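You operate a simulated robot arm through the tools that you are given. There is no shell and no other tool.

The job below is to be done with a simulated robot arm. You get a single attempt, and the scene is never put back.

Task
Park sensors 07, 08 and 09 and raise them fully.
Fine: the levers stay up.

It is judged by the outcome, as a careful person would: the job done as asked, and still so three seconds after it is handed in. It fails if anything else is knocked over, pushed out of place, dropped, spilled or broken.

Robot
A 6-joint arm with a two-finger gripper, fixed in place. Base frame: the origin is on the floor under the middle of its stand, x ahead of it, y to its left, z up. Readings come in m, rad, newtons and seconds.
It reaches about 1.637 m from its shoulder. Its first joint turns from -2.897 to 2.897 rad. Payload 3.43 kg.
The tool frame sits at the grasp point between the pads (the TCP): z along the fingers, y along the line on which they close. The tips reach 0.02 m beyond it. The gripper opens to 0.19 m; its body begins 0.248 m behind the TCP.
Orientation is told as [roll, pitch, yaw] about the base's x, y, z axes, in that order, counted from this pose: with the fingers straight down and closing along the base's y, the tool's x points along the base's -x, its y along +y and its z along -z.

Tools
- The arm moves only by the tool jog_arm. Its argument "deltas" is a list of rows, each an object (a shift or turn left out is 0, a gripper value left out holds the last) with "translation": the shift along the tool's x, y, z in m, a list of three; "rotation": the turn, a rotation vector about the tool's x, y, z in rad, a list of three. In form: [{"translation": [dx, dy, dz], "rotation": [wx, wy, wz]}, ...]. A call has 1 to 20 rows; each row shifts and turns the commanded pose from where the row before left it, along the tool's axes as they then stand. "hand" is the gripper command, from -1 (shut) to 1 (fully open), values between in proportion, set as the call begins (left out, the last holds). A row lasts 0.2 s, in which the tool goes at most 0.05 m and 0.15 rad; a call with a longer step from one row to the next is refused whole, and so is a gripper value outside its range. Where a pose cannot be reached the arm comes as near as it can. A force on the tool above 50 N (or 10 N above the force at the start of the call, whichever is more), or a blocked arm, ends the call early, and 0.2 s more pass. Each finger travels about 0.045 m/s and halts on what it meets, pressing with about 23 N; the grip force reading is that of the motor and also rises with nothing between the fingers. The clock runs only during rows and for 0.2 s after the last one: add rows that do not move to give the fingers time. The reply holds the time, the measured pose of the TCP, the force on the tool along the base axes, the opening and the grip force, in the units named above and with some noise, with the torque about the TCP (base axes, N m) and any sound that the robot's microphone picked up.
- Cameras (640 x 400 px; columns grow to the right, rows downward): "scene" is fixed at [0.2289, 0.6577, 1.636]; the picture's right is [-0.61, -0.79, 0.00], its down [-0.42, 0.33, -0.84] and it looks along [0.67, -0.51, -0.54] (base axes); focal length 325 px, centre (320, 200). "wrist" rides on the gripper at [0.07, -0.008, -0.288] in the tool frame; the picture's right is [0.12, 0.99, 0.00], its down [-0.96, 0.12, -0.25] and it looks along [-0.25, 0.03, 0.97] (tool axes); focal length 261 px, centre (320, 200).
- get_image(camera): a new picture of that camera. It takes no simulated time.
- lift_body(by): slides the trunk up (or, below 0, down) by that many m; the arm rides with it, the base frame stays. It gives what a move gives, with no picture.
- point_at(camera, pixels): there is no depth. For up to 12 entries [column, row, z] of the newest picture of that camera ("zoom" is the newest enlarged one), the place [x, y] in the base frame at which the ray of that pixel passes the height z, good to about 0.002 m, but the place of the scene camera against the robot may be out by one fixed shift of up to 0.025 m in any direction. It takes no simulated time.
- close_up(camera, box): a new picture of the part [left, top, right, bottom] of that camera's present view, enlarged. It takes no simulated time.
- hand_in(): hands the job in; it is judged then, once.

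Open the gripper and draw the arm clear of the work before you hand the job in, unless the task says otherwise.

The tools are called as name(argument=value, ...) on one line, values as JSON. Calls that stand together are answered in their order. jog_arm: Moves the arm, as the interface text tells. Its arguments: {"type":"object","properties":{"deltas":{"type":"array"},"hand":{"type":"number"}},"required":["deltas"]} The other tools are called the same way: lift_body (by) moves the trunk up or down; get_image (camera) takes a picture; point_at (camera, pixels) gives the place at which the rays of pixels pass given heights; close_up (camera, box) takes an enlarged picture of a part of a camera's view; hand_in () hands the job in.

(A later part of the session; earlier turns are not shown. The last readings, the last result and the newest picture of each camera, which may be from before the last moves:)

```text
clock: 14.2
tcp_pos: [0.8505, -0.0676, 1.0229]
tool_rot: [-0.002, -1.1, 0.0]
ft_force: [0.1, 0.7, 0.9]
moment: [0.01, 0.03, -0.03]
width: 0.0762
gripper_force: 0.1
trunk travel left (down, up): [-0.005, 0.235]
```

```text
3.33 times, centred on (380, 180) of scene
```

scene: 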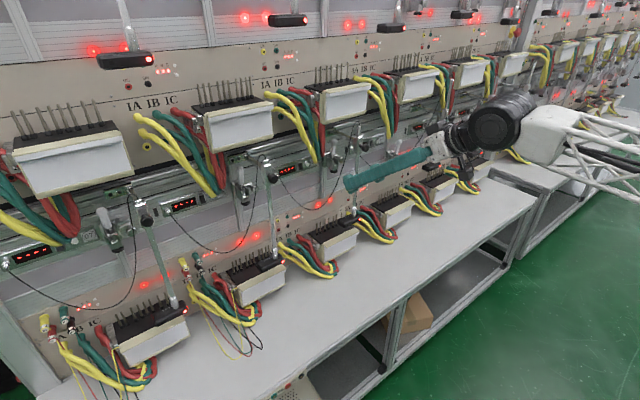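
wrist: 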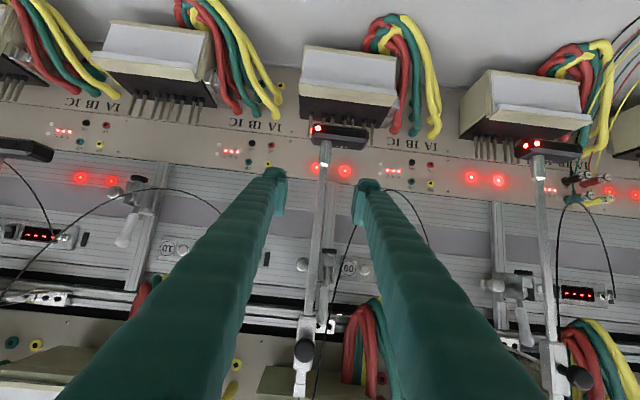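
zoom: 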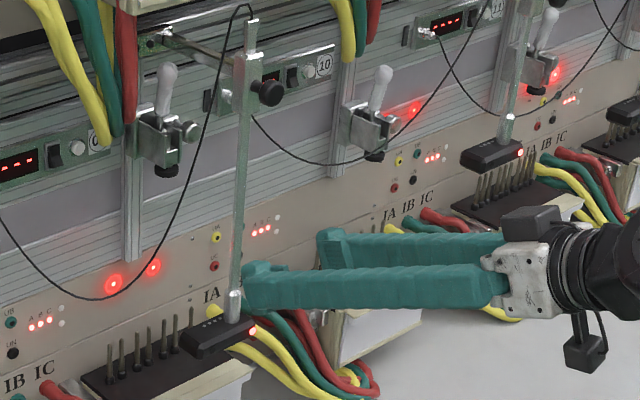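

Good pose: rod 09 is centered between the fingertips (rod column ~320, tips at 288 and 355). I zoom on the sensor and block to triangulate the depth precisely.

close_up(camera="wrist", box=[270, 105, 390, 185])

close_up(camera="wrist", box=[250, 290, 370, 400])

close_up(camera="wrist", box=[0, 140, 200, 330])

```text
5.00 times, centred on (330, 145) of wrist
```

zoom: 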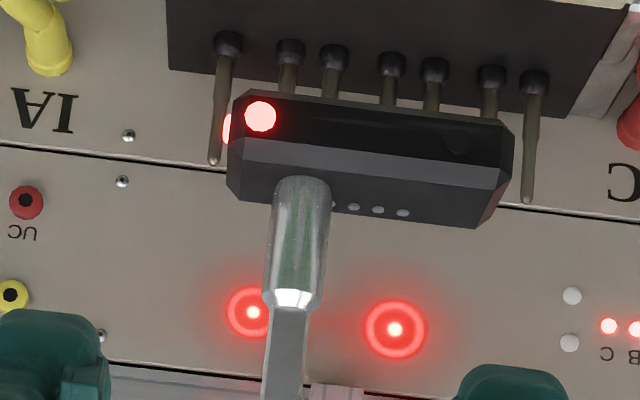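

```text
3.64 times, centred on (310, 345) of wrist
```

zoom: 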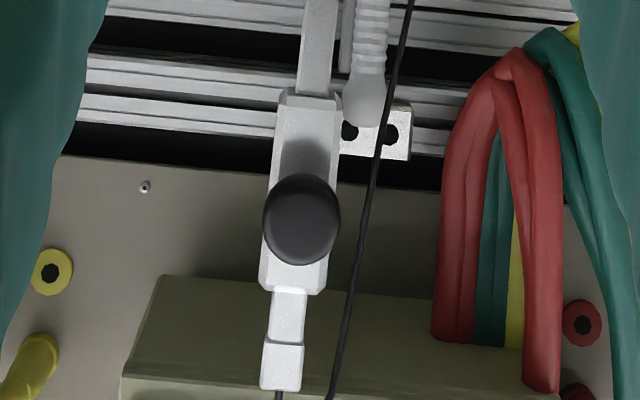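

```text
2.11 times, centred on (100, 235) of wrist
```

zoom: 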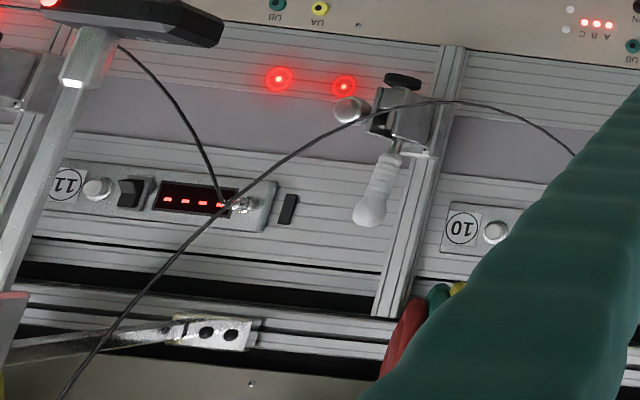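

I fetch the rays for LED, ferrule top, block bottom/top and rod top in this view.

point_at(camera="wrist", pixels=[[318, 128.2, 0.95], [318, 128.2, 0.85], [324.4, 165, 1.0], [324.4, 165, 0.9], [305.9, 316.1, 1.2], [305.9, 316.1, 1.15], [302.3, 368.4, 1.3], [302.3, 368.4, 1.2], [299.5, 397.3, 1.3], [299.5, 397.3, 1.2], [324.6, 330, 1.25], [324.6, 330, 1.2]])

point_at(camera="wrist", pixels=[[54, 297.5, 1.25], [54, 297.5, 1.2], [65, 236.7, 1.15], [65, 236.7, 1.1]])

```text
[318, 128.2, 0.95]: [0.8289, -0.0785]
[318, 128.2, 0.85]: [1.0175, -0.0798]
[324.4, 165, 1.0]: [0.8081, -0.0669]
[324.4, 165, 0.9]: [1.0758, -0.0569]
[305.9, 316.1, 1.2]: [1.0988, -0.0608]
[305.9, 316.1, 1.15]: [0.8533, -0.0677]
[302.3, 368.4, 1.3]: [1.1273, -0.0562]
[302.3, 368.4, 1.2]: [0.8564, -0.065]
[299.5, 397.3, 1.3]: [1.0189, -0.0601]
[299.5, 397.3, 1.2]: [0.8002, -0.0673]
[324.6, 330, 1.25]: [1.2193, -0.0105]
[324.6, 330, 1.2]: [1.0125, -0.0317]
```

```text
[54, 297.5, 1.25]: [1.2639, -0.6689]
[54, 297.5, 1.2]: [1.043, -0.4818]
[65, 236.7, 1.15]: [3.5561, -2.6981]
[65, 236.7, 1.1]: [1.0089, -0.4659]
```

Triangulated: rod 09 at x≈0.940, y≈-0.063, ferrule top z≈0.951, block bottom z≈1.168, rod top z≈1.264. I narrow the opening to ~0.05 m and advance so the pads straddle the rod at z≈1.0.

jog_arm(deltas=[{}, {}, {"translation": [-0.0074, 0.0013, 0.0292]}, {"translation": [-0.0074, 0.0013, 0.0292]}, {"translation": [-0.0074, 0.0013, 0.0292]}, {}], hand=-0.48)

get_image(camera="wrist")

close_up(camera="scene", box=[300, 120, 460, 240])

close_up(camera="wrist", box=[250, 110, 400, 230])

```text
clock: 15.6
tcp_pos: [0.9391, -0.0621, 1.0016]
tool_rot: [-0.001, -1.099, 0.0]
ft_force: [0.4, 0.3, 0.6]
moment: [-0.05, 0.0, 0.03]
width: 0.0493
gripper_force: 0.1
trunk travel left (down, up): [-0.005, 0.235]
```

```text
taken
```

wrist: 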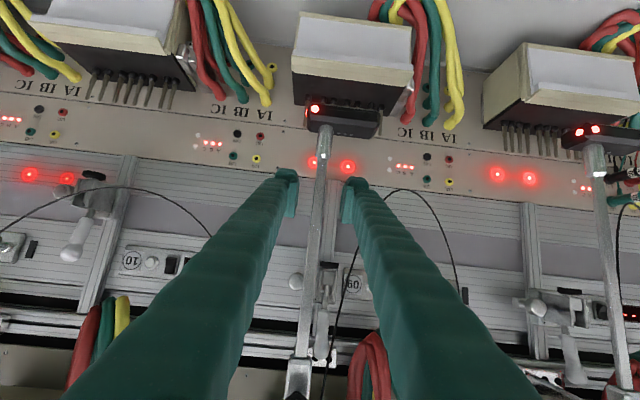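

```text
3.33 times, centred on (380, 180) of scene
```

zoom: 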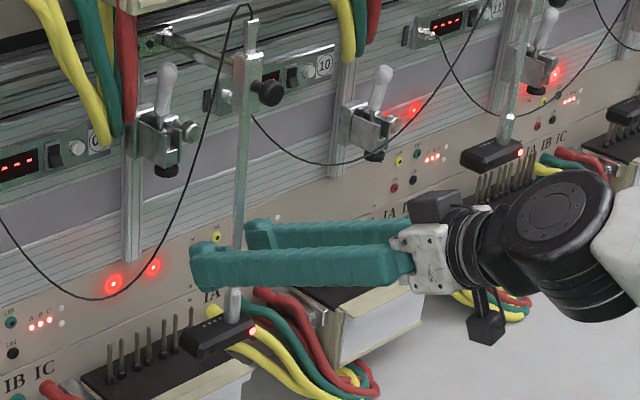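

```text
3.33 times, centred on (325, 170) of wrist
```

zoom: 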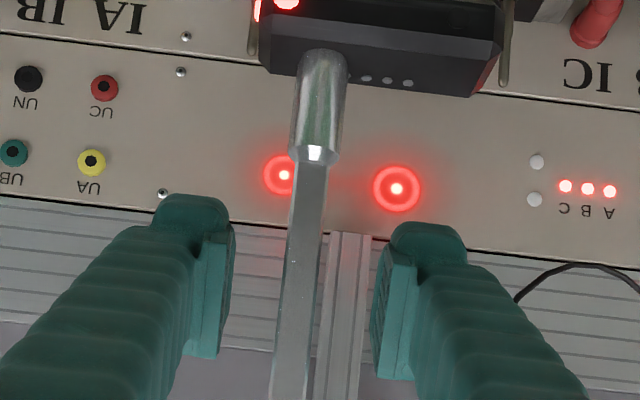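

The rod is centered between the pads with no contact (force <1 N). I close on it.

jog_arm(deltas=[{}, {}, {}, {}, {}], hand=-1)

close_up(camera="wrist", box=[250, 110, 400, 230])

```text
clock: 16.8
tcp_pos: [0.9373, -0.0622, 1.0022]
tool_rot: [0.0, -1.099, 0.0]
ft_force: [4.5, -4.1, -0.9]
moment: [-0.05, -0.03, -0.03]
width: 0.0088
gripper_force: 42.7
trunk travel left (down, up): [-0.005, 0.235]
```

```text
3.33 times, centred on (325, 170) of wrist
```

zoom: 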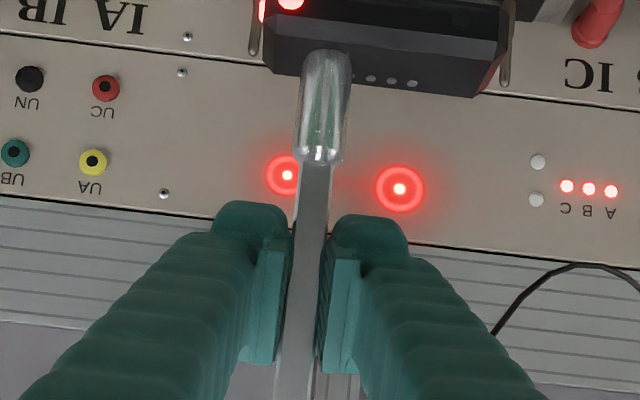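

Gripped at 8.8 mm. I try a gentle 30 mm lift of the rod, watching the force.

jog_arm(deltas=[{"translation": [-0.0089, 0, -0.0045]}, {"translation": [-0.0089, 0, -0.0045]}, {"translation": [-0.0089, 0, -0.0045]}])

close_up(camera="scene", box=[300, 120, 460, 240])

close_up(camera="wrist", box=[250, 110, 400, 230])

```text
clock: 17.6
tcp_pos: [0.9386, -0.0608, 1.0329]
tool_rot: [0.001, -1.1, 0.0]
ft_force: [-28.6, -0.6, -3.5]
moment: [-0.03, 0.0, -0.03]
width: 0.0086
gripper_force: 42.5
trunk travel left (down, up): [-0.005, 0.235]
```

```text
3.33 times, centred on (380, 180) of scene
```

zoom: 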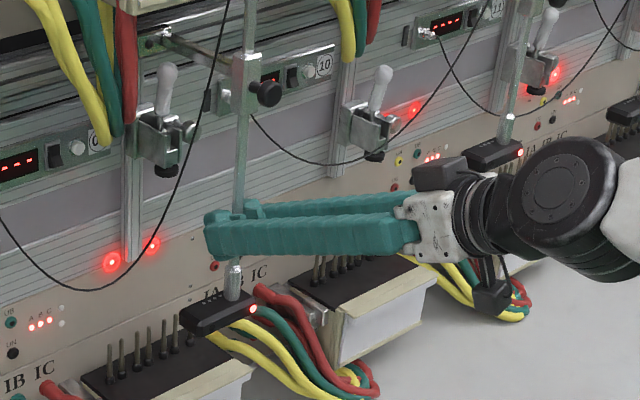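

```text
3.33 times, centred on (325, 170) of wrist
```

zoom: 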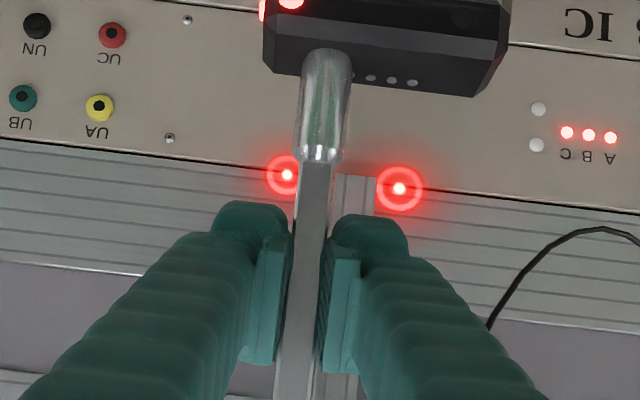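

The rod slides up easily (vertical force only ~3.5 N) and the sensor rose 30 mm. Now I ease 1 mm back in x and try sliding the holder along the rail toward -y by 40 mm.

jog_arm(deltas=[{"translation": [0.0005, -0.008, -0.0009]}, {"translation": [0, -0.016, 0]}, {"translation": [0, -0.016, 0]}])

close_up(camera="scene", box=[300, 100, 460, 220])

get_image(camera="wrist")

```text
clock: 18.4
tcp_pos: [0.9391, -0.1027, 1.0316]
tool_rot: [-0.001, -1.101, -0.003]
ft_force: [3.9, -0.6, 3.6]
moment: [0.02, -0.58, -0.03]
width: 0.0085
gripper_force: 42.4
trunk travel left (down, up): [-0.005, 0.235]
```

```text
3.33 times, centred on (380, 160) of scene
```

zoom: 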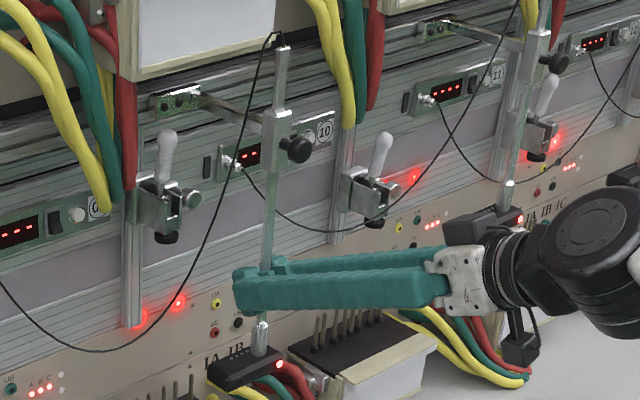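

```text
taken
```

wrist: 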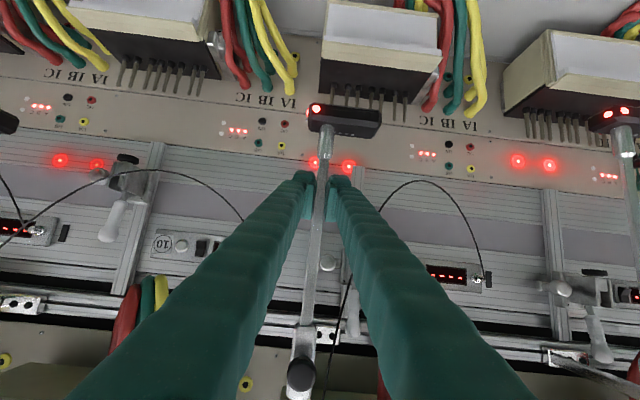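

The whole holder slid 40 mm along the rail almost without force. I continue toward the neighbours' parked offset (another ~60 mm), then check.

jog_arm(deltas=[{"translation": [0, -0.015, 0]}, {"translation": [0, -0.015, 0]}, {"translation": [0, -0.015, 0]}, {"translation": [0, -0.015, 0]}])

close_up(camera="scene", box=[300, 80, 460, 220])

get_image(camera="wrist")

```text
clock: 19.4
tcp_pos: [0.9393, -0.1629, 1.0341]
tool_rot: [-0.002, -1.101, 0.0]
ft_force: [-30.2, -1.9, -5.7]
moment: [-0.03, 0.41, -0.04]
width: 0.0089
gripper_force: 42.3
trunk travel left (down, up): [-0.005, 0.235]
```

```text
2.86 times, centred on (380, 150) of scene
```

zoom: 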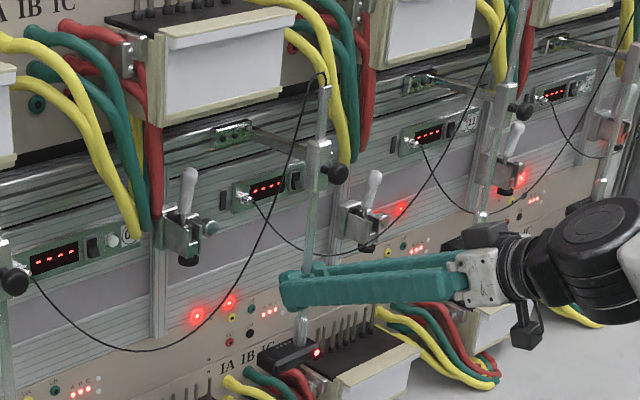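

```text
taken
```

wrist: 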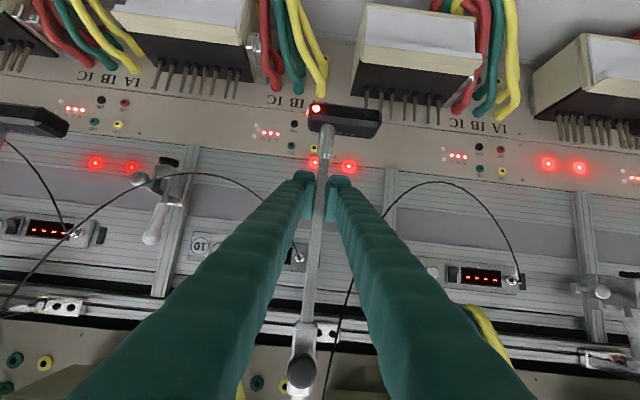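

Still free, though x force is -30 N from a tiny offset, which I'll ease. I measure plate 10 vs socket 11 and plate 09 vs socket 10 to match the parked offset.

close_up(camera="wrist", box=[0, 200, 130, 340])

close_up(camera="wrist", box=[260, 230, 390, 370])

```text
2.86 times, centred on (65, 270) of wrist
```

zoom: 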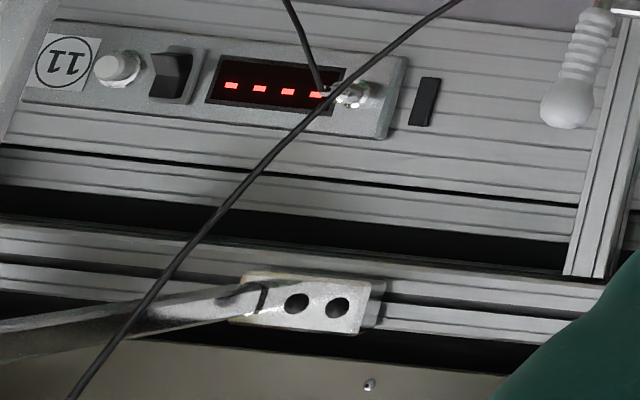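

```text
2.86 times, centred on (325, 300) of wrist
```

zoom: 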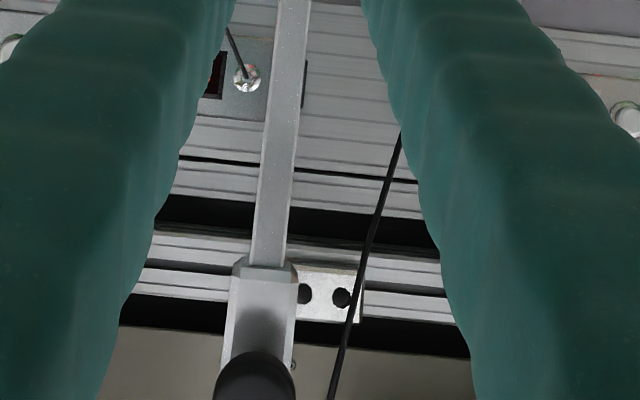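

Plate 09 still needs roughly 0.03–0.035 m more to match plate 10's parked offset. I ease x slightly and slide another 35 mm, watching for a stop.

jog_arm(deltas=[{"translation": [0.0007, -0.008, -0.0013]}, {"translation": [0, -0.009, 0]}, {"translation": [0, -0.009, 0]}, {"translation": [0, -0.009, 0]}])

close_up(camera="scene", box=[300, 60, 480, 220])

get_image(camera="wrist")

```text
clock: 20.6
tcp_pos: [0.9397, -0.185, 1.0343]
tool_rot: [0.012, -1.095, 0.001]
ft_force: [22.6, 62.5, 3.1]
moment: [0.49, -0.11, 0.22]
width: 0.0088
gripper_force: 42.7
trunk travel left (down, up): [-0.005, 0.235]
stopped in row 4: the force on the tool passed its limit at 55 N (the readings are from after the stop); the commanded pose is now the measured one
```

```text
2.50 times, centred on (390, 140) of scene
```

zoom: 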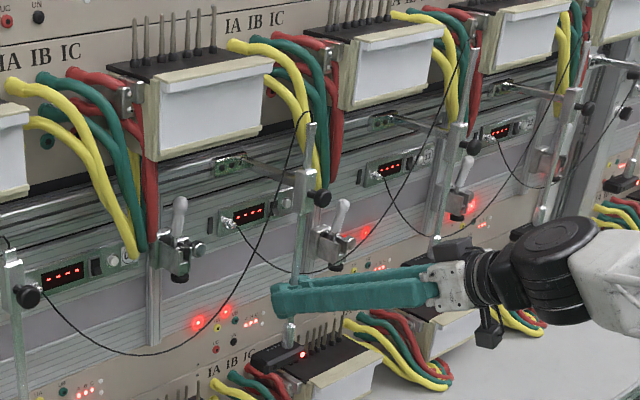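

```text
taken
```

wrist: 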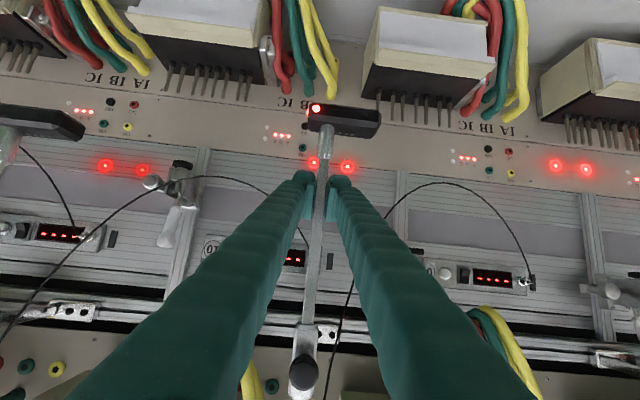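

The holder met a firm stop at y≈-0.182 (about -0.12 m of travel), which matches plate 10's parked offset, so that is the park end. I relieve the push (+2.5 mm) and raise the rod in steps.

jog_arm(deltas=[{"translation": [-0.0003, 0.0025, 0.0005]}, {"translation": [-0.0089, 0, -0.0045]}, {"translation": [-0.0089, 0, -0.0045]}, {"translation": [-0.0107, 0, -0.00544]}, {"translation": [-0.0107, 0, -0.00544]}])

close_up(camera="scene", box=[300, 60, 480, 220])

get_image(camera="wrist")

```text
clock: 21.4
tcp_pos: [0.9354, -0.1886, 1.048]
tool_rot: [0.017, -1.092, -0.011]
ft_force: [25.0, 91.4, 3.4]
moment: [0.13, 0.86, 0.65]
width: 0.0147
gripper_force: 46.5
trunk travel left (down, up): [-0.005, 0.235]
stopped in row 3: the force on the tool passed its limit at 78 N (the readings are from after the stop); the commanded pose is now the measured one
```

```text
2.50 times, centred on (390, 140) of scene
```

zoom: 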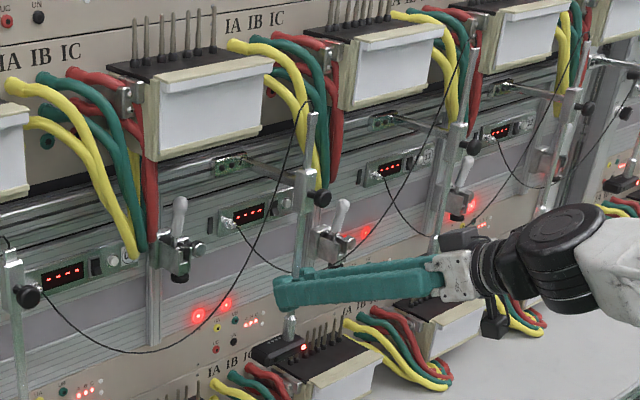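

```text
taken
```

wrist: 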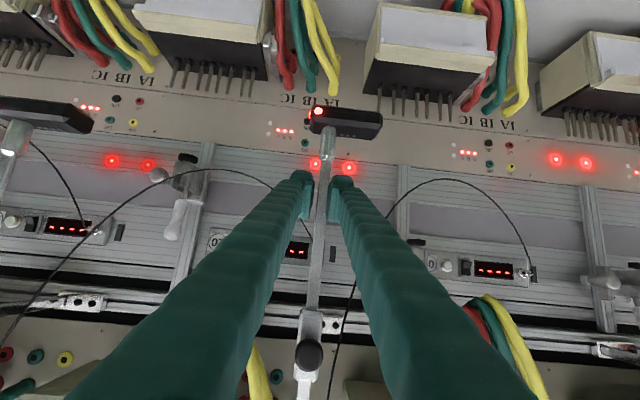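

Unexpected: y force rose to 91 N and the tool crept to y=-0.189 with the fingers spread slightly to 14.7 mm, instead of easing off. I issue a hold (no motion) to see the settled force before doing anything else.

jog_arm(deltas=[{}])

get_image(camera="scene")

close_up(camera="wrist", box=[250, 110, 400, 230])

```text
clock: 21.8
tcp_pos: [0.9347, -0.1949, 1.0467]
tool_rot: [0.016, -1.092, -0.013]
ft_force: [29.0, 89.0, 2.8]
moment: [0.1, -0.29, 0.43]
width: 0.0247
gripper_force: 45.6
trunk travel left (down, up): [-0.005, 0.235]
```

```text
taken
```

scene: 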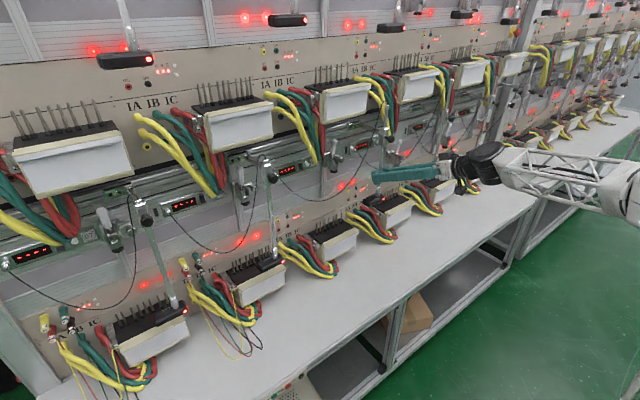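

```text
3.33 times, centred on (325, 170) of wrist
```

zoom: 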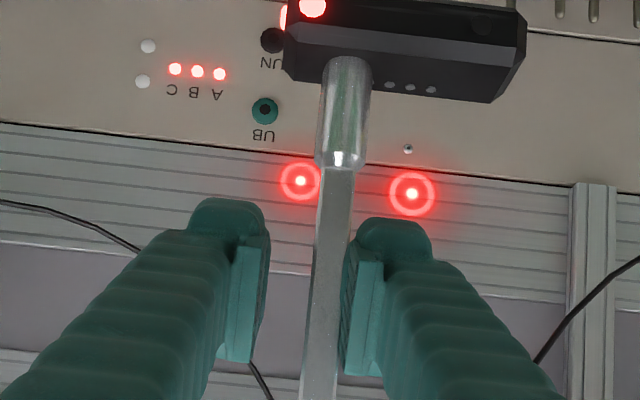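

The tool keeps creeping -y against the stop even while holding, pushing the right finger open. I back off in +y by ~12 mm right away.

jog_arm(deltas=[{"translation": [0, 0.006, 0]}, {"translation": [0, 0.006, 0]}])

```text
clock: 22.4
tcp_pos: [0.9355, -0.1855, 1.045]
tool_rot: [0.013, -1.091, -0.015]
ft_force: [29.3, 76.6, 2.4]
moment: [0.0, 0.14, 0.52]
width: 0.0092
gripper_force: 42.7
trunk travel left (down, up): [-0.005, 0.235]
```

Moving the right way but still pressing with 77 N; I back off a further 8 mm and hold to let it settle.

jog_arm(deltas=[{"translation": [0, 0.004, 0]}, {"translation": [0, 0.004, 0]}, {}])

```text
clock: 23.1
tcp_pos: [0.9359, -0.185, 1.046]
tool_rot: [0.013, -1.095, -0.021]
ft_force: [20.7, 26.6, -5.5]
moment: [-0.01, 0.92, 0.2]
width: 0.009
gripper_force: 43.0
trunk travel left (down, up): [-0.005, 0.235]
```

Force has dropped to 27 N. I hold a little longer to see whether it settles.

jog_arm(deltas=[{}, {}, {}])

get_image(camera="wrist")

```text
clock: 23.9
tcp_pos: [0.9358, -0.1852, 1.0466]
tool_rot: [0.014, -1.095, -0.022]
ft_force: [8.6, -4.6, -5.3]
moment: [-0.02, 0.03, -0.08]
width: 0.0088
gripper_force: 42.0
trunk travel left (down, up): [-0.005, 0.235]
```

```text
taken
```

wrist: 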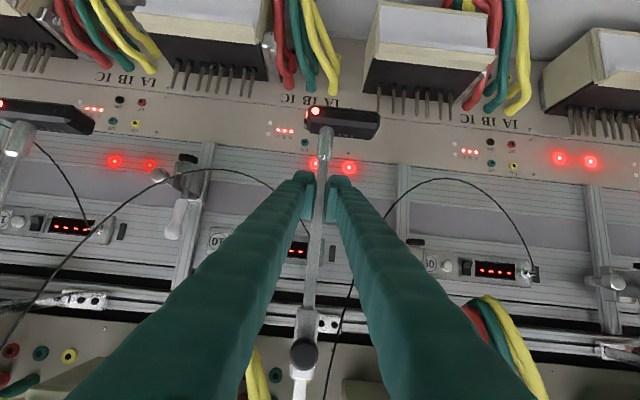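

Forces are back near zero with the rod still gripped at the stop. I release the rod (open to ~0.05 m) and trim the command back toward y=-0.184, to see whether the sensor holds its place by itself.

jog_arm(deltas=[{"translation": [0, -0.003, 0]}, {"translation": [0, -0.006, 0]}, {"translation": [0, -0.006, 0]}, {}, {}], hand=-0.48)

close_up(camera="wrist", box=[250, 110, 400, 230])

close_up(camera="scene", box=[300, 60, 480, 220])

```text
clock: 25.1
tcp_pos: [0.9354, -0.1985, 1.0472]
tool_rot: [0.017, -1.096, -0.02]
ft_force: [0.5, 0.2, 0.7]
moment: [0.03, 0.05, 0.0]
width: 0.0494
gripper_force: 0.1
trunk travel left (down, up): [-0.005, 0.235]
```

```text
3.33 times, centred on (325, 170) of wrist
```

zoom: 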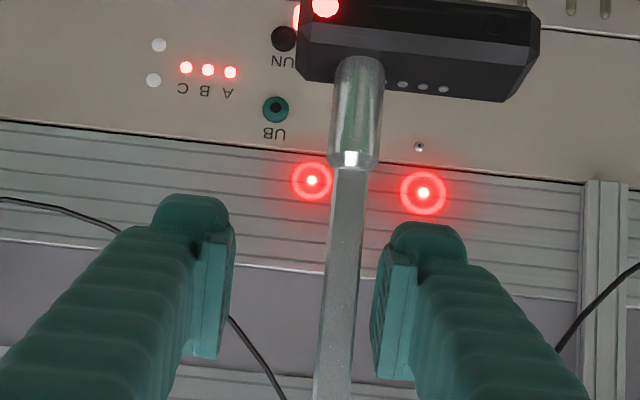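

```text
2.50 times, centred on (390, 140) of scene
```

zoom: 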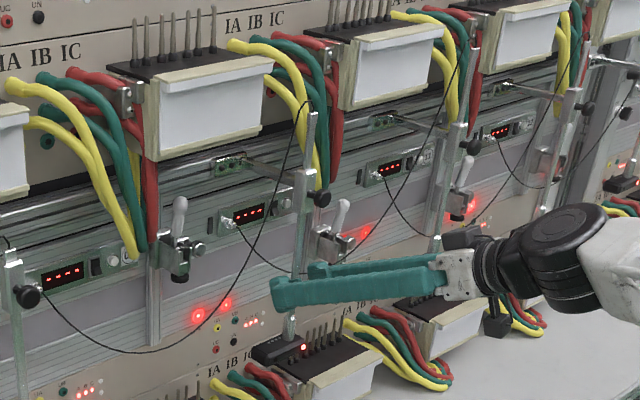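

The sensor stays where I left it after release (friction holds it), parked at y≈-0.184. I re-center on the rod, drop to ferrule level (z≈0.987) and tilt slightly more toward horizontal for headroom under the block.

jog_arm(deltas=[{"translation": [0, 0.0145, 0]}, {"translation": [0.0172, 0, 0.0103], "rotation": [-0.0003, -0.034, -0.003]}, {"translation": [0.0175, 0, 0.0096], "rotation": [-0.0003, -0.034, -0.003]}, {"translation": [0.0175, 0, 0.009], "rotation": [-0.0003, -0.034, -0.003]}, {}])

close_up(camera="wrist", box=[250, 110, 400, 230])

close_up(camera="scene", box=[320, 140, 480, 240])

```text
clock: 26.4
tcp_pos: [0.9397, -0.1845, 0.987]
tool_rot: [-0.002, -1.198, -0.001]
ft_force: [0.5, -0.6, 0.3]
moment: [0.0, -0.01, 0.01]
width: 0.0492
gripper_force: 0.0
trunk travel left (down, up): [-0.005, 0.235]
```

```text
3.33 times, centred on (325, 170) of wrist
```

zoom: 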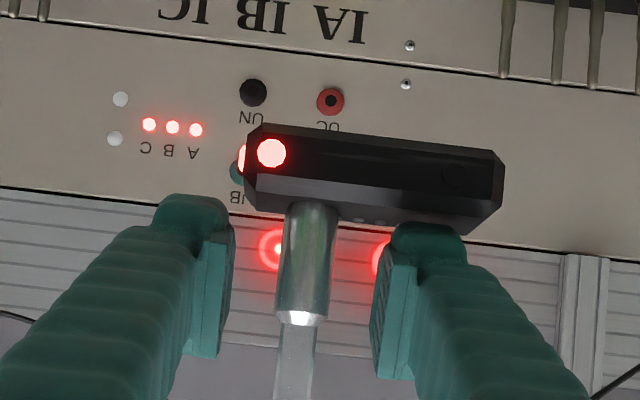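

```text
4.00 times, centred on (400, 190) of scene
```

zoom: 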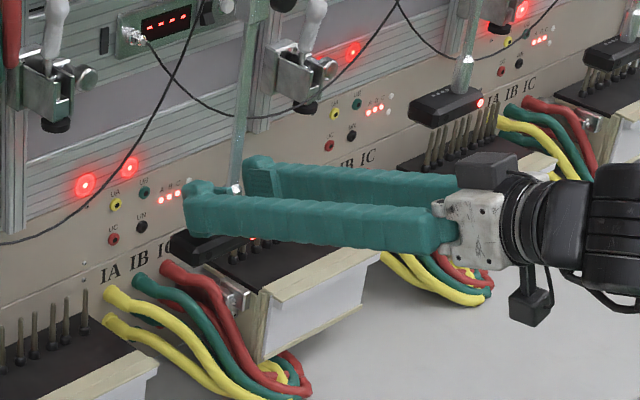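

Orientation is clean at pitch -1.2 and the ferrule is between the pads. I rise 6 mm for clearance over the sensor body, then close on the ferrule.

jog_arm(deltas=[{"translation": [-0.0056, 0, -0.0022]}, {}, {}, {}, {}], hand=-1)

close_up(camera="wrist", box=[250, 110, 400, 230])

```text
clock: 27.6
tcp_pos: [0.9397, -0.1841, 0.994]
tool_rot: [0.0, -1.197, -0.003]
ft_force: [1.8, -3.4, 0.0]
moment: [-0.04, 0.0, -0.04]
width: 0.0178
gripper_force: 45.1
trunk travel left (down, up): [-0.005, 0.235]
```

```text
3.33 times, centred on (325, 170) of wrist
```

zoom: 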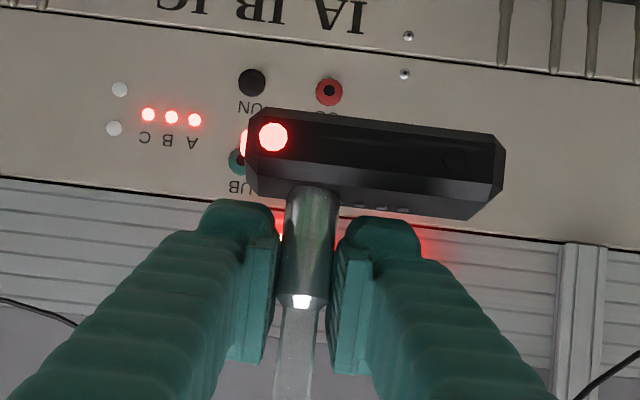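

Ferrule gripped (17.8 mm). I raise in 12 mm steps for ~84 mm.

jog_arm(deltas=[{"translation": [-0.01117, 0, -0.00439]}, {"translation": [-0.01117, 0, -0.00439]}, {"translation": [-0.01117, 0, -0.00439]}, {"translation": [-0.01117, 0, -0.00439]}, {"translation": [-0.01117, 0, -0.00439]}, {"translation": [-0.01117, 0, -0.00439]}, {"translation": [-0.01117, 0, -0.00439]}])

close_up(camera="wrist", box=[220, 110, 420, 360])

close_up(camera="scene", box=[300, 60, 480, 220])

```text
clock: 29.1
tcp_pos: [0.9371, -0.1843, 1.0821]
tool_rot: [-0.005, -1.202, -0.002]
ft_force: [-5.9, 0.8, -1.3]
moment: [0.08, -0.69, -0.01]
width: 0.0089
gripper_force: 43.0
trunk travel left (down, up): [-0.005, 0.235]
```

```text
1.60 times, centred on (320, 235) of wrist
```

zoom: 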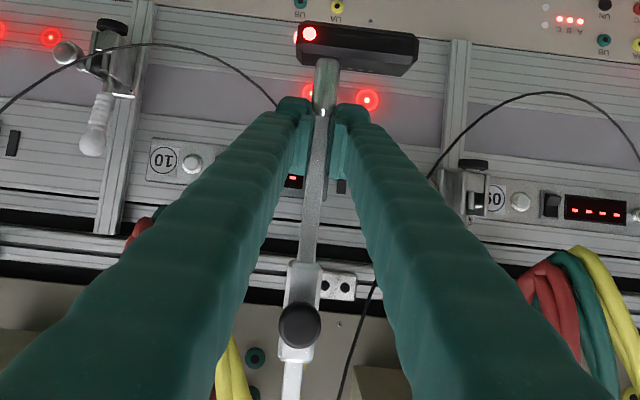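

```text
2.50 times, centred on (390, 140) of scene
```

zoom: 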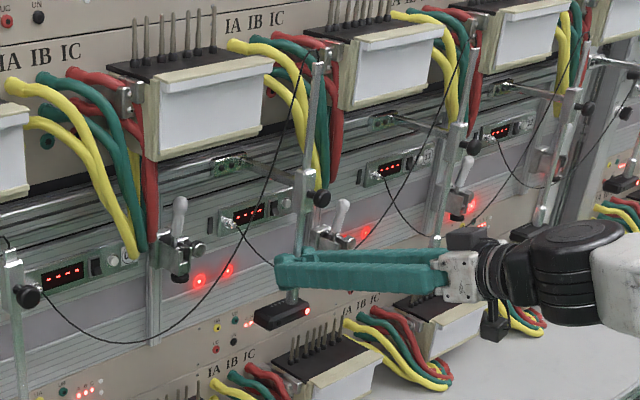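

The grip width went from 17.8 to 8.9 mm, so the pads slipped from the ferrule up onto the rod; the sensor rose ~0.10 m total. I lift 20 mm more gripping the rod and watch force and sensor.

jog_arm(deltas=[{"translation": [-0.0093, 0, -0.0037]}, {"translation": [-0.0093, 0, -0.0037]}])

close_up(camera="wrist", box=[220, 110, 420, 360])

close_up(camera="scene", box=[300, 60, 480, 220])

```text
clock: 29.8
tcp_pos: [0.9396, -0.1826, 1.0948]
tool_rot: [0.001, -1.196, -0.002]
ft_force: [3.4, -2.7, -29.3]
moment: [-0.03, 0.09, 0.01]
width: 0.0089
gripper_force: 42.9
trunk travel left (down, up): [-0.005, 0.235]
```

```text
1.60 times, centred on (320, 235) of wrist
```

zoom: 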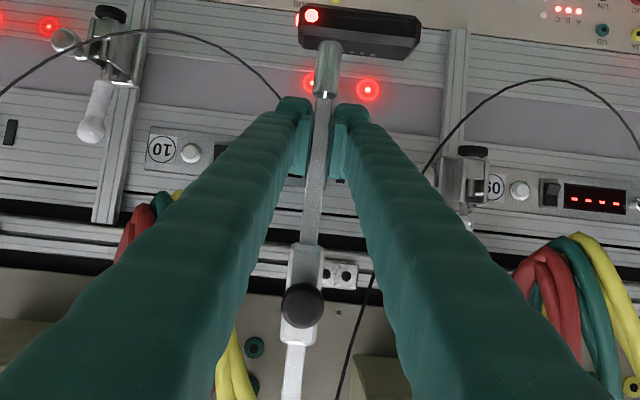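

```text
2.50 times, centred on (390, 140) of scene
```

zoom: 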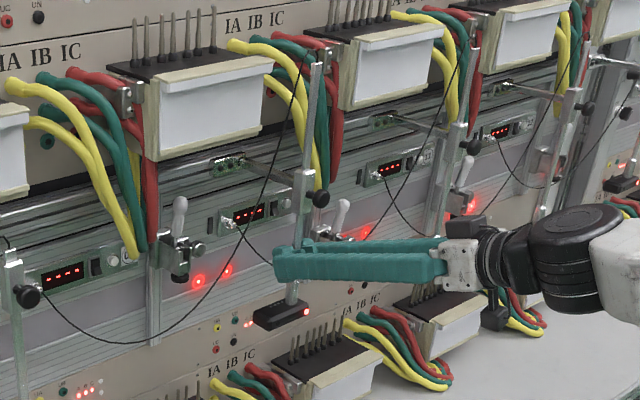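

The sensor no longer moves (LED fixed at scene zoom (305,312)) while vertical load climbed to 29 N: sensor 09 is at the top of its travel. I release and retreat along -x.

jog_arm(deltas=[{"translation": [0.0056, 0, 0.0022]}, {}, {}, {}, {}], hand=-0.45)

close_up(camera="wrist", box=[220, 110, 420, 360])

```text
clock: 30.9
tcp_pos: [0.9371, -0.1835, 1.0923]
tool_rot: [-0.002, -1.195, -0.002]
ft_force: [0.0, -0.5, -0.1]
moment: [0.01, 0.0, -0.01]
width: 0.0522
gripper_force: 0.2
trunk travel left (down, up): [-0.005, 0.235]
```

```text
1.60 times, centred on (320, 235) of wrist
```

zoom: 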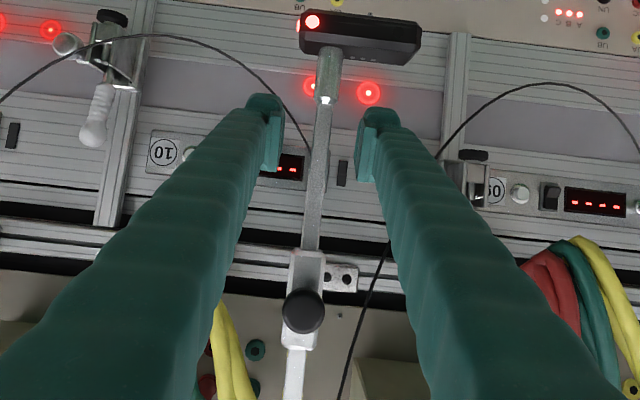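

Released; sensor 09 holds at the top. To make sure the holder is truly at its park stop, I nudge the rod toward -y gently with the right-hand finger (gap ~21 mm).

jog_arm(deltas=[{"translation": [0, -0.009, 0]}, {"translation": [0, -0.009, 0]}, {"translation": [0, -0.002, 0]}])

```text
clock: 31.8
tcp_pos: [0.9384, -0.2029, 1.0914]
tool_rot: [-0.002, -1.197, -0.001]
ft_force: [-0.5, -0.3, -0.4]
moment: [0.03, 0.0, 0.0]
width: 0.0523
gripper_force: 0.0
trunk travel left (down, up): [-0.005, 0.235]
```

No contact yet; I continue in 2 mm steps.

jog_arm(deltas=[{"translation": [0, -0.002, 0]}, {}])

jog_arm(deltas=[{"translation": [0, -0.002, 0]}, {}])

```text
clock: 32.4
tcp_pos: [0.9372, -0.205, 1.0902]
tool_rot: [-0.001, -1.199, -0.002]
ft_force: [1.5, 4.1, -0.8]
moment: [0.03, 0.03, -0.07]
width: 0.0545
gripper_force: 1.9
trunk travel left (down, up): [-0.005, 0.235]
```

```text
clock: 33.0
tcp_pos: [0.9375, -0.2078, 1.0913]
tool_rot: [-0.001, -1.197, -0.002]
ft_force: [-0.2, 2.7, -0.6]
moment: [-0.01, 0.01, 0.02]
width: 0.0544
gripper_force: 1.9
trunk travel left (down, up): [-0.005, 0.235]
```

The rod is sliding with ~3 N, so it was slightly off the stop; I continue until the force rises.

jog_arm(deltas=[{"translation": [0, -0.002, 0]}, {}])

jog_arm(deltas=[{"translation": [0, -0.002, 0]}, {}])

```text
clock: 33.5
tcp_pos: [0.9384, -0.2082, 1.0916]
tool_rot: [-0.002, -1.196, -0.002]
ft_force: [-1.5, 6.4, -0.7]
moment: [0.0, 0.01, 0.08]
width: 0.0556
gripper_force: 3.0
trunk travel left (down, up): [-0.005, 0.235]
```

```text
clock: 34.1
tcp_pos: [0.9374, -0.2108, 1.0911]
tool_rot: [-0.001, -1.197, -0.002]
ft_force: [1.6, 13.0, -0.4]
moment: [0.07, -0.04, -0.02]
width: 0.0592
gripper_force: 6.2
trunk travel left (down, up): [-0.005, 0.235]
```

The stop is reached (13 N, finger yielding at rod y≈-0.186). I re-center so nothing presses on the rod and back out straight along -x.

jog_arm(deltas=[{"translation": [0, 0.012, 0]}, {"translation": [0, 0.012, 0]}, {"translation": [0.0146, 0, -0.0372]}, {"translation": [0.0146, 0, -0.0372]}, {"translation": [0.0146, 0, -0.0372]}], hand=-0.42)

get_image(camera="wrist")

get_image(camera="scene")

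close_up(camera="scene", box=[300, 60, 480, 220])

```text
clock: 35.4
tcp_pos: [0.8222, -0.1871, 1.0916]
tool_rot: [-0.001, -1.199, -0.004]
ft_force: [0.9, -1.3, -1.0]
moment: [0.02, -0.08, 0.09]
width: 0.0548
gripper_force: 0.1
trunk travel left (down, up): [-0.005, 0.235]
```

```text
taken
```

wrist: 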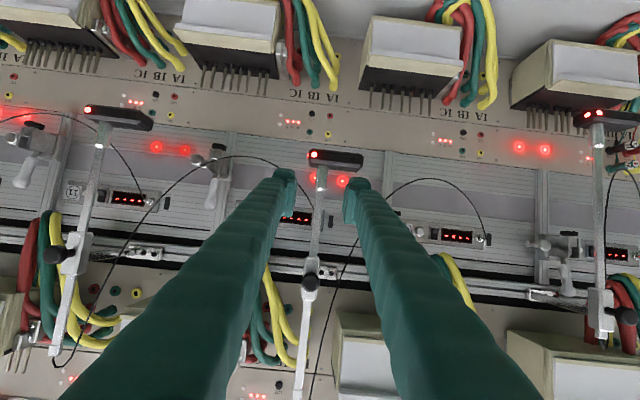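

```text
taken
```

scene: 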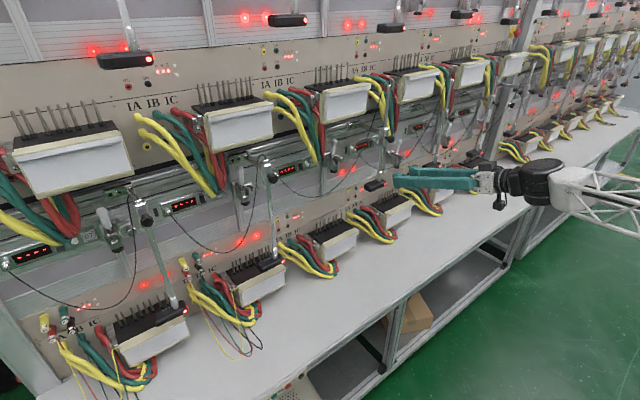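

```text
2.50 times, centred on (390, 140) of scene
```

zoom: 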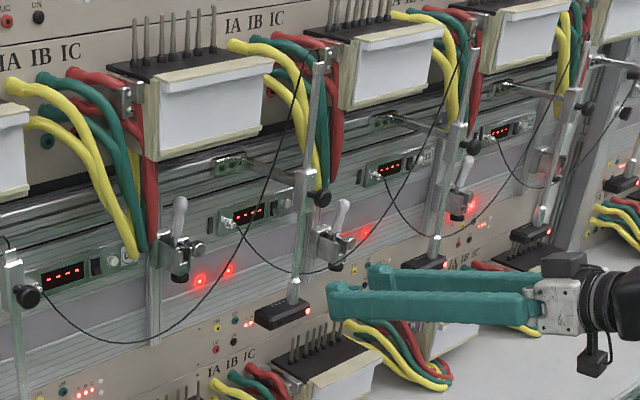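

Sensor 09 now hangs higher than the partly raised sensor 10. Before moving on I check the rod top at scene (388,86) to be sure it's at its own end stop and not pressed against the upper wires.

close_up(camera="scene", box=[350, 60, 430, 120])

close_up(camera="wrist", box=[240, 260, 380, 400])

close_up(camera="scene", box=[400, 40, 520, 180])

```text
6.67 times, centred on (390, 90) of scene
```

zoom: 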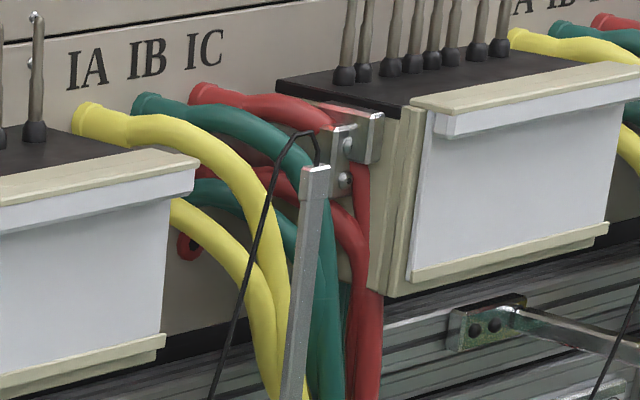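

```text
2.86 times, centred on (310, 330) of wrist
```

zoom: 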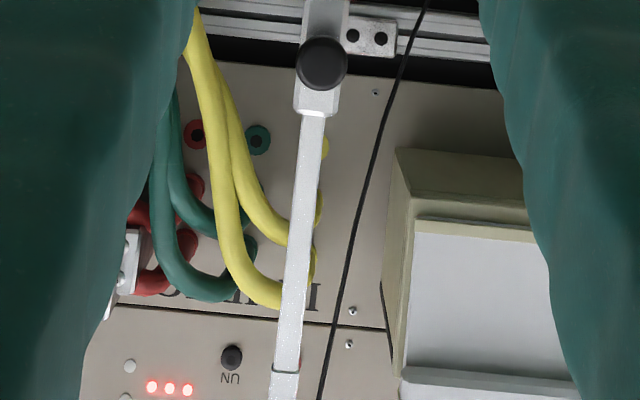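

```text
2.86 times, centred on (460, 110) of scene
```

zoom: 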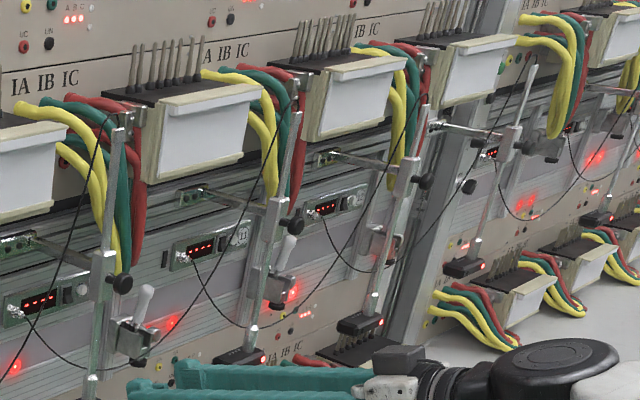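

Rod 09's top is free in front of the wires with open space above, so it is at its own end stop. Now I move across (+y) in front of the bench to sensor 08's rod near y≈0.27.

jog_arm(deltas=[{"translation": [0, 0.045, 0]}, {"translation": [0, 0.045, 0]}, {"translation": [0, 0.045, 0]}, {"translation": [0, 0.045, 0]}, {"translation": [0, 0.045, 0]}, {"translation": [0, 0.045, 0]}, {"translation": [0, 0.045, 0]}, {"translation": [0, 0.045, 0]}, {"translation": [0, 0.045, 0]}, {"translation": [0, 0.045, 0]}])

get_image(camera="wrist")

get_image(camera="scene")

```text
clock: 37.5
tcp_pos: [0.8192, 0.2648, 1.0919]
tool_rot: [-0.001, -1.202, -0.003]
ft_force: [-1.0, -0.7, 0.7]
moment: [0.04, 0.05, 0.13]
width: 0.0552
gripper_force: 0.1
trunk travel left (down, up): [-0.005, 0.235]
```

```text
taken
```

wrist: 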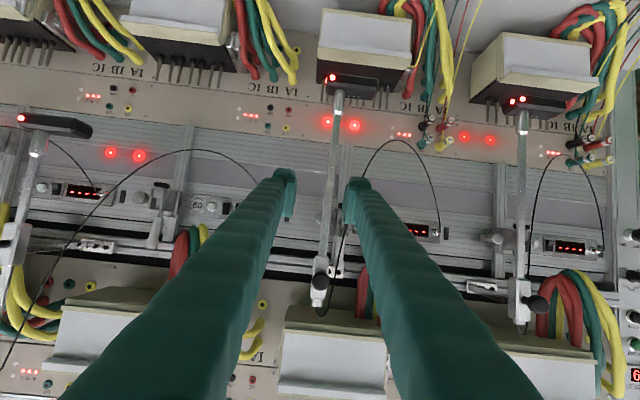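

```text
taken
```

scene: 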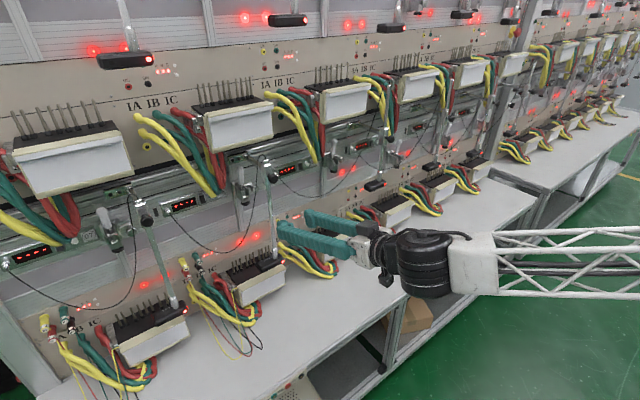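

Rod 08 is near column 330 in the wrist view. I zoom to locate the ferrule, block and rod precisely.

close_up(camera="wrist", box=[270, 55, 400, 145])

close_up(camera="wrist", box=[270, 200, 400, 330])

point_at(camera="wrist", pixels=[[338, 112, 1.0], [338, 112, 0.95], [338, 112, 0.9], [320, 265, 1.2], [320, 265, 1.15]])

```text
4.44 times, centred on (335, 100) of wrist
```

zoom: 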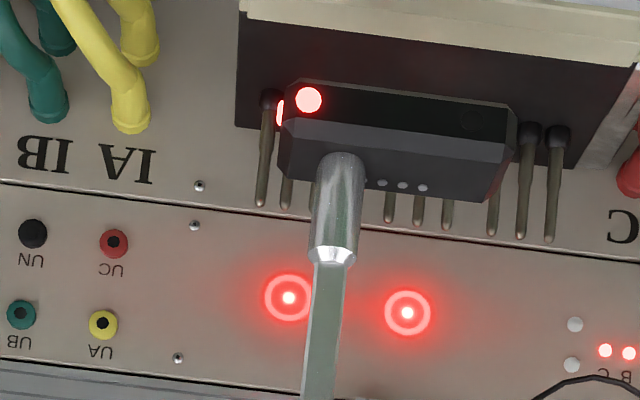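

```text
3.08 times, centred on (335, 265) of wrist
```

zoom: 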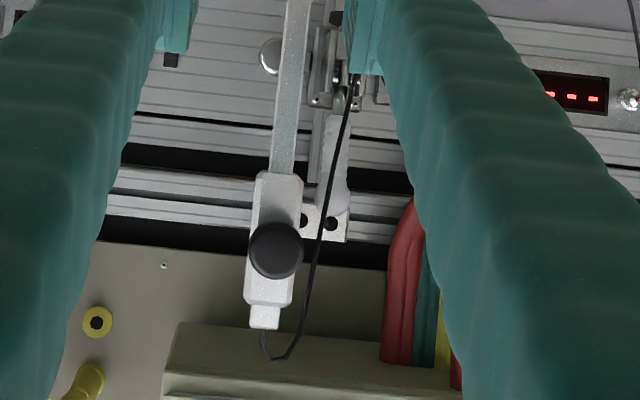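

```text
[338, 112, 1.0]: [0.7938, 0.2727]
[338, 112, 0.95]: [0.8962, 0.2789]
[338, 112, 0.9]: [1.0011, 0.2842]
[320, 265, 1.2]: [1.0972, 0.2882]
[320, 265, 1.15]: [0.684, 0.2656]
```

Rod 08 is at x≈0.94, y≈0.282 with ferrule top z≈0.93 and block bottom 1.168. I align y and descend diagonally to straddle the rod at z≈0.985.

jog_arm(deltas=[{"translation": [0, 0.0172, 0]}, {"translation": [0.01405, 0, 0.0379]}, {"translation": [0.01405, 0, 0.0379]}, {"translation": [0.01405, 0, 0.0379]}, {"translation": [0.01405, 0, 0.0379]}, {}], hand=-0.42)

close_up(camera="wrist", box=[250, 110, 400, 230])

close_up(camera="scene", box=[200, 150, 360, 290])

```text
clock: 39.0
tcp_pos: [0.9388, 0.2799, 0.9852]
tool_rot: [-0.002, -1.197, -0.004]
ft_force: [0.4, -0.2, -0.4]
moment: [-0.02, 0.03, 0.02]
width: 0.0549
gripper_force: 0.1
trunk travel left (down, up): [-0.005, 0.235]
```

```text
3.33 times, centred on (325, 170) of wrist
```

zoom: 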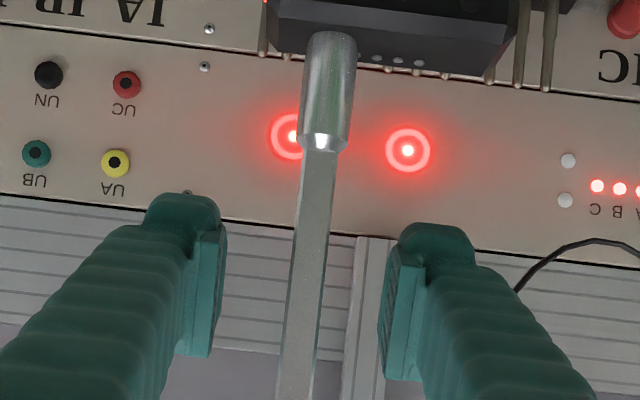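

```text
2.86 times, centred on (280, 220) of scene
```

zoom: 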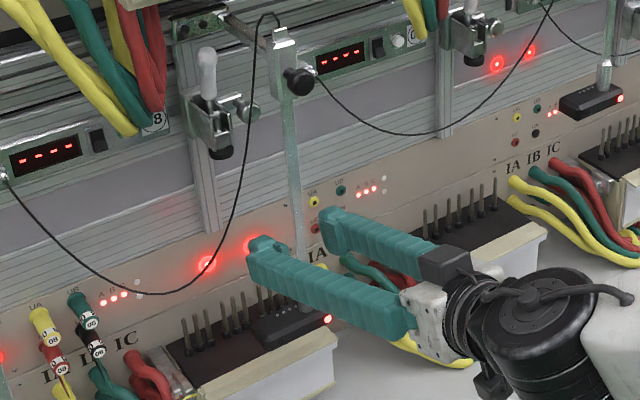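

Rod 08 is centered between the pads. I close on it.

jog_arm(deltas=[{}, {}, {}, {}, {}], hand=-1)

```text
clock: 40.1
tcp_pos: [0.9377, 0.2798, 0.9849]
tool_rot: [-0.001, -1.198, -0.003]
ft_force: [2.2, 4.1, -0.2]
moment: [0.01, -0.02, 0.04]
width: 0.0086
gripper_force: 41.8
trunk travel left (down, up): [-0.005, 0.235]
```

Gripped at 8.6 mm. I lift 45 mm so the sensor clears the wires before sliding.

jog_arm(deltas=[{"translation": [-0.0084, 0, -0.0033]}, {"translation": [-0.0084, 0, -0.0033]}, {"translation": [-0.0084, 0, -0.0033]}, {"translation": [-0.0084, 0, -0.0033]}, {"translation": [-0.0084, 0, -0.0033]}])

close_up(camera="scene", box=[200, 130, 360, 290])

close_up(camera="wrist", box=[250, 110, 400, 230])

```text
clock: 41.4
tcp_pos: [0.9384, 0.2803, 1.0321]
tool_rot: [0.001, -1.199, 0.0]
ft_force: [-28.9, -2.5, -3.4]
moment: [-0.02, 0.11, -0.05]
width: 0.0088
gripper_force: 42.7
trunk travel left (down, up): [-0.005, 0.235]
```

```text
2.50 times, centred on (280, 210) of scene
```

zoom: 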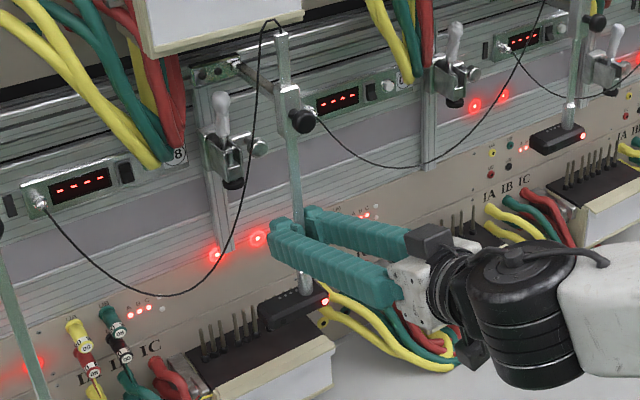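

```text
3.33 times, centred on (325, 170) of wrist
```

zoom: 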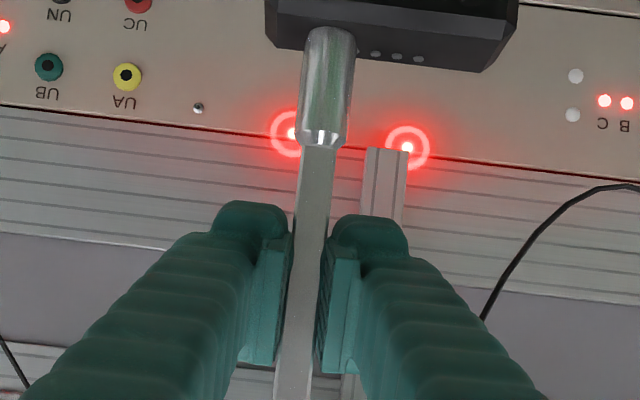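

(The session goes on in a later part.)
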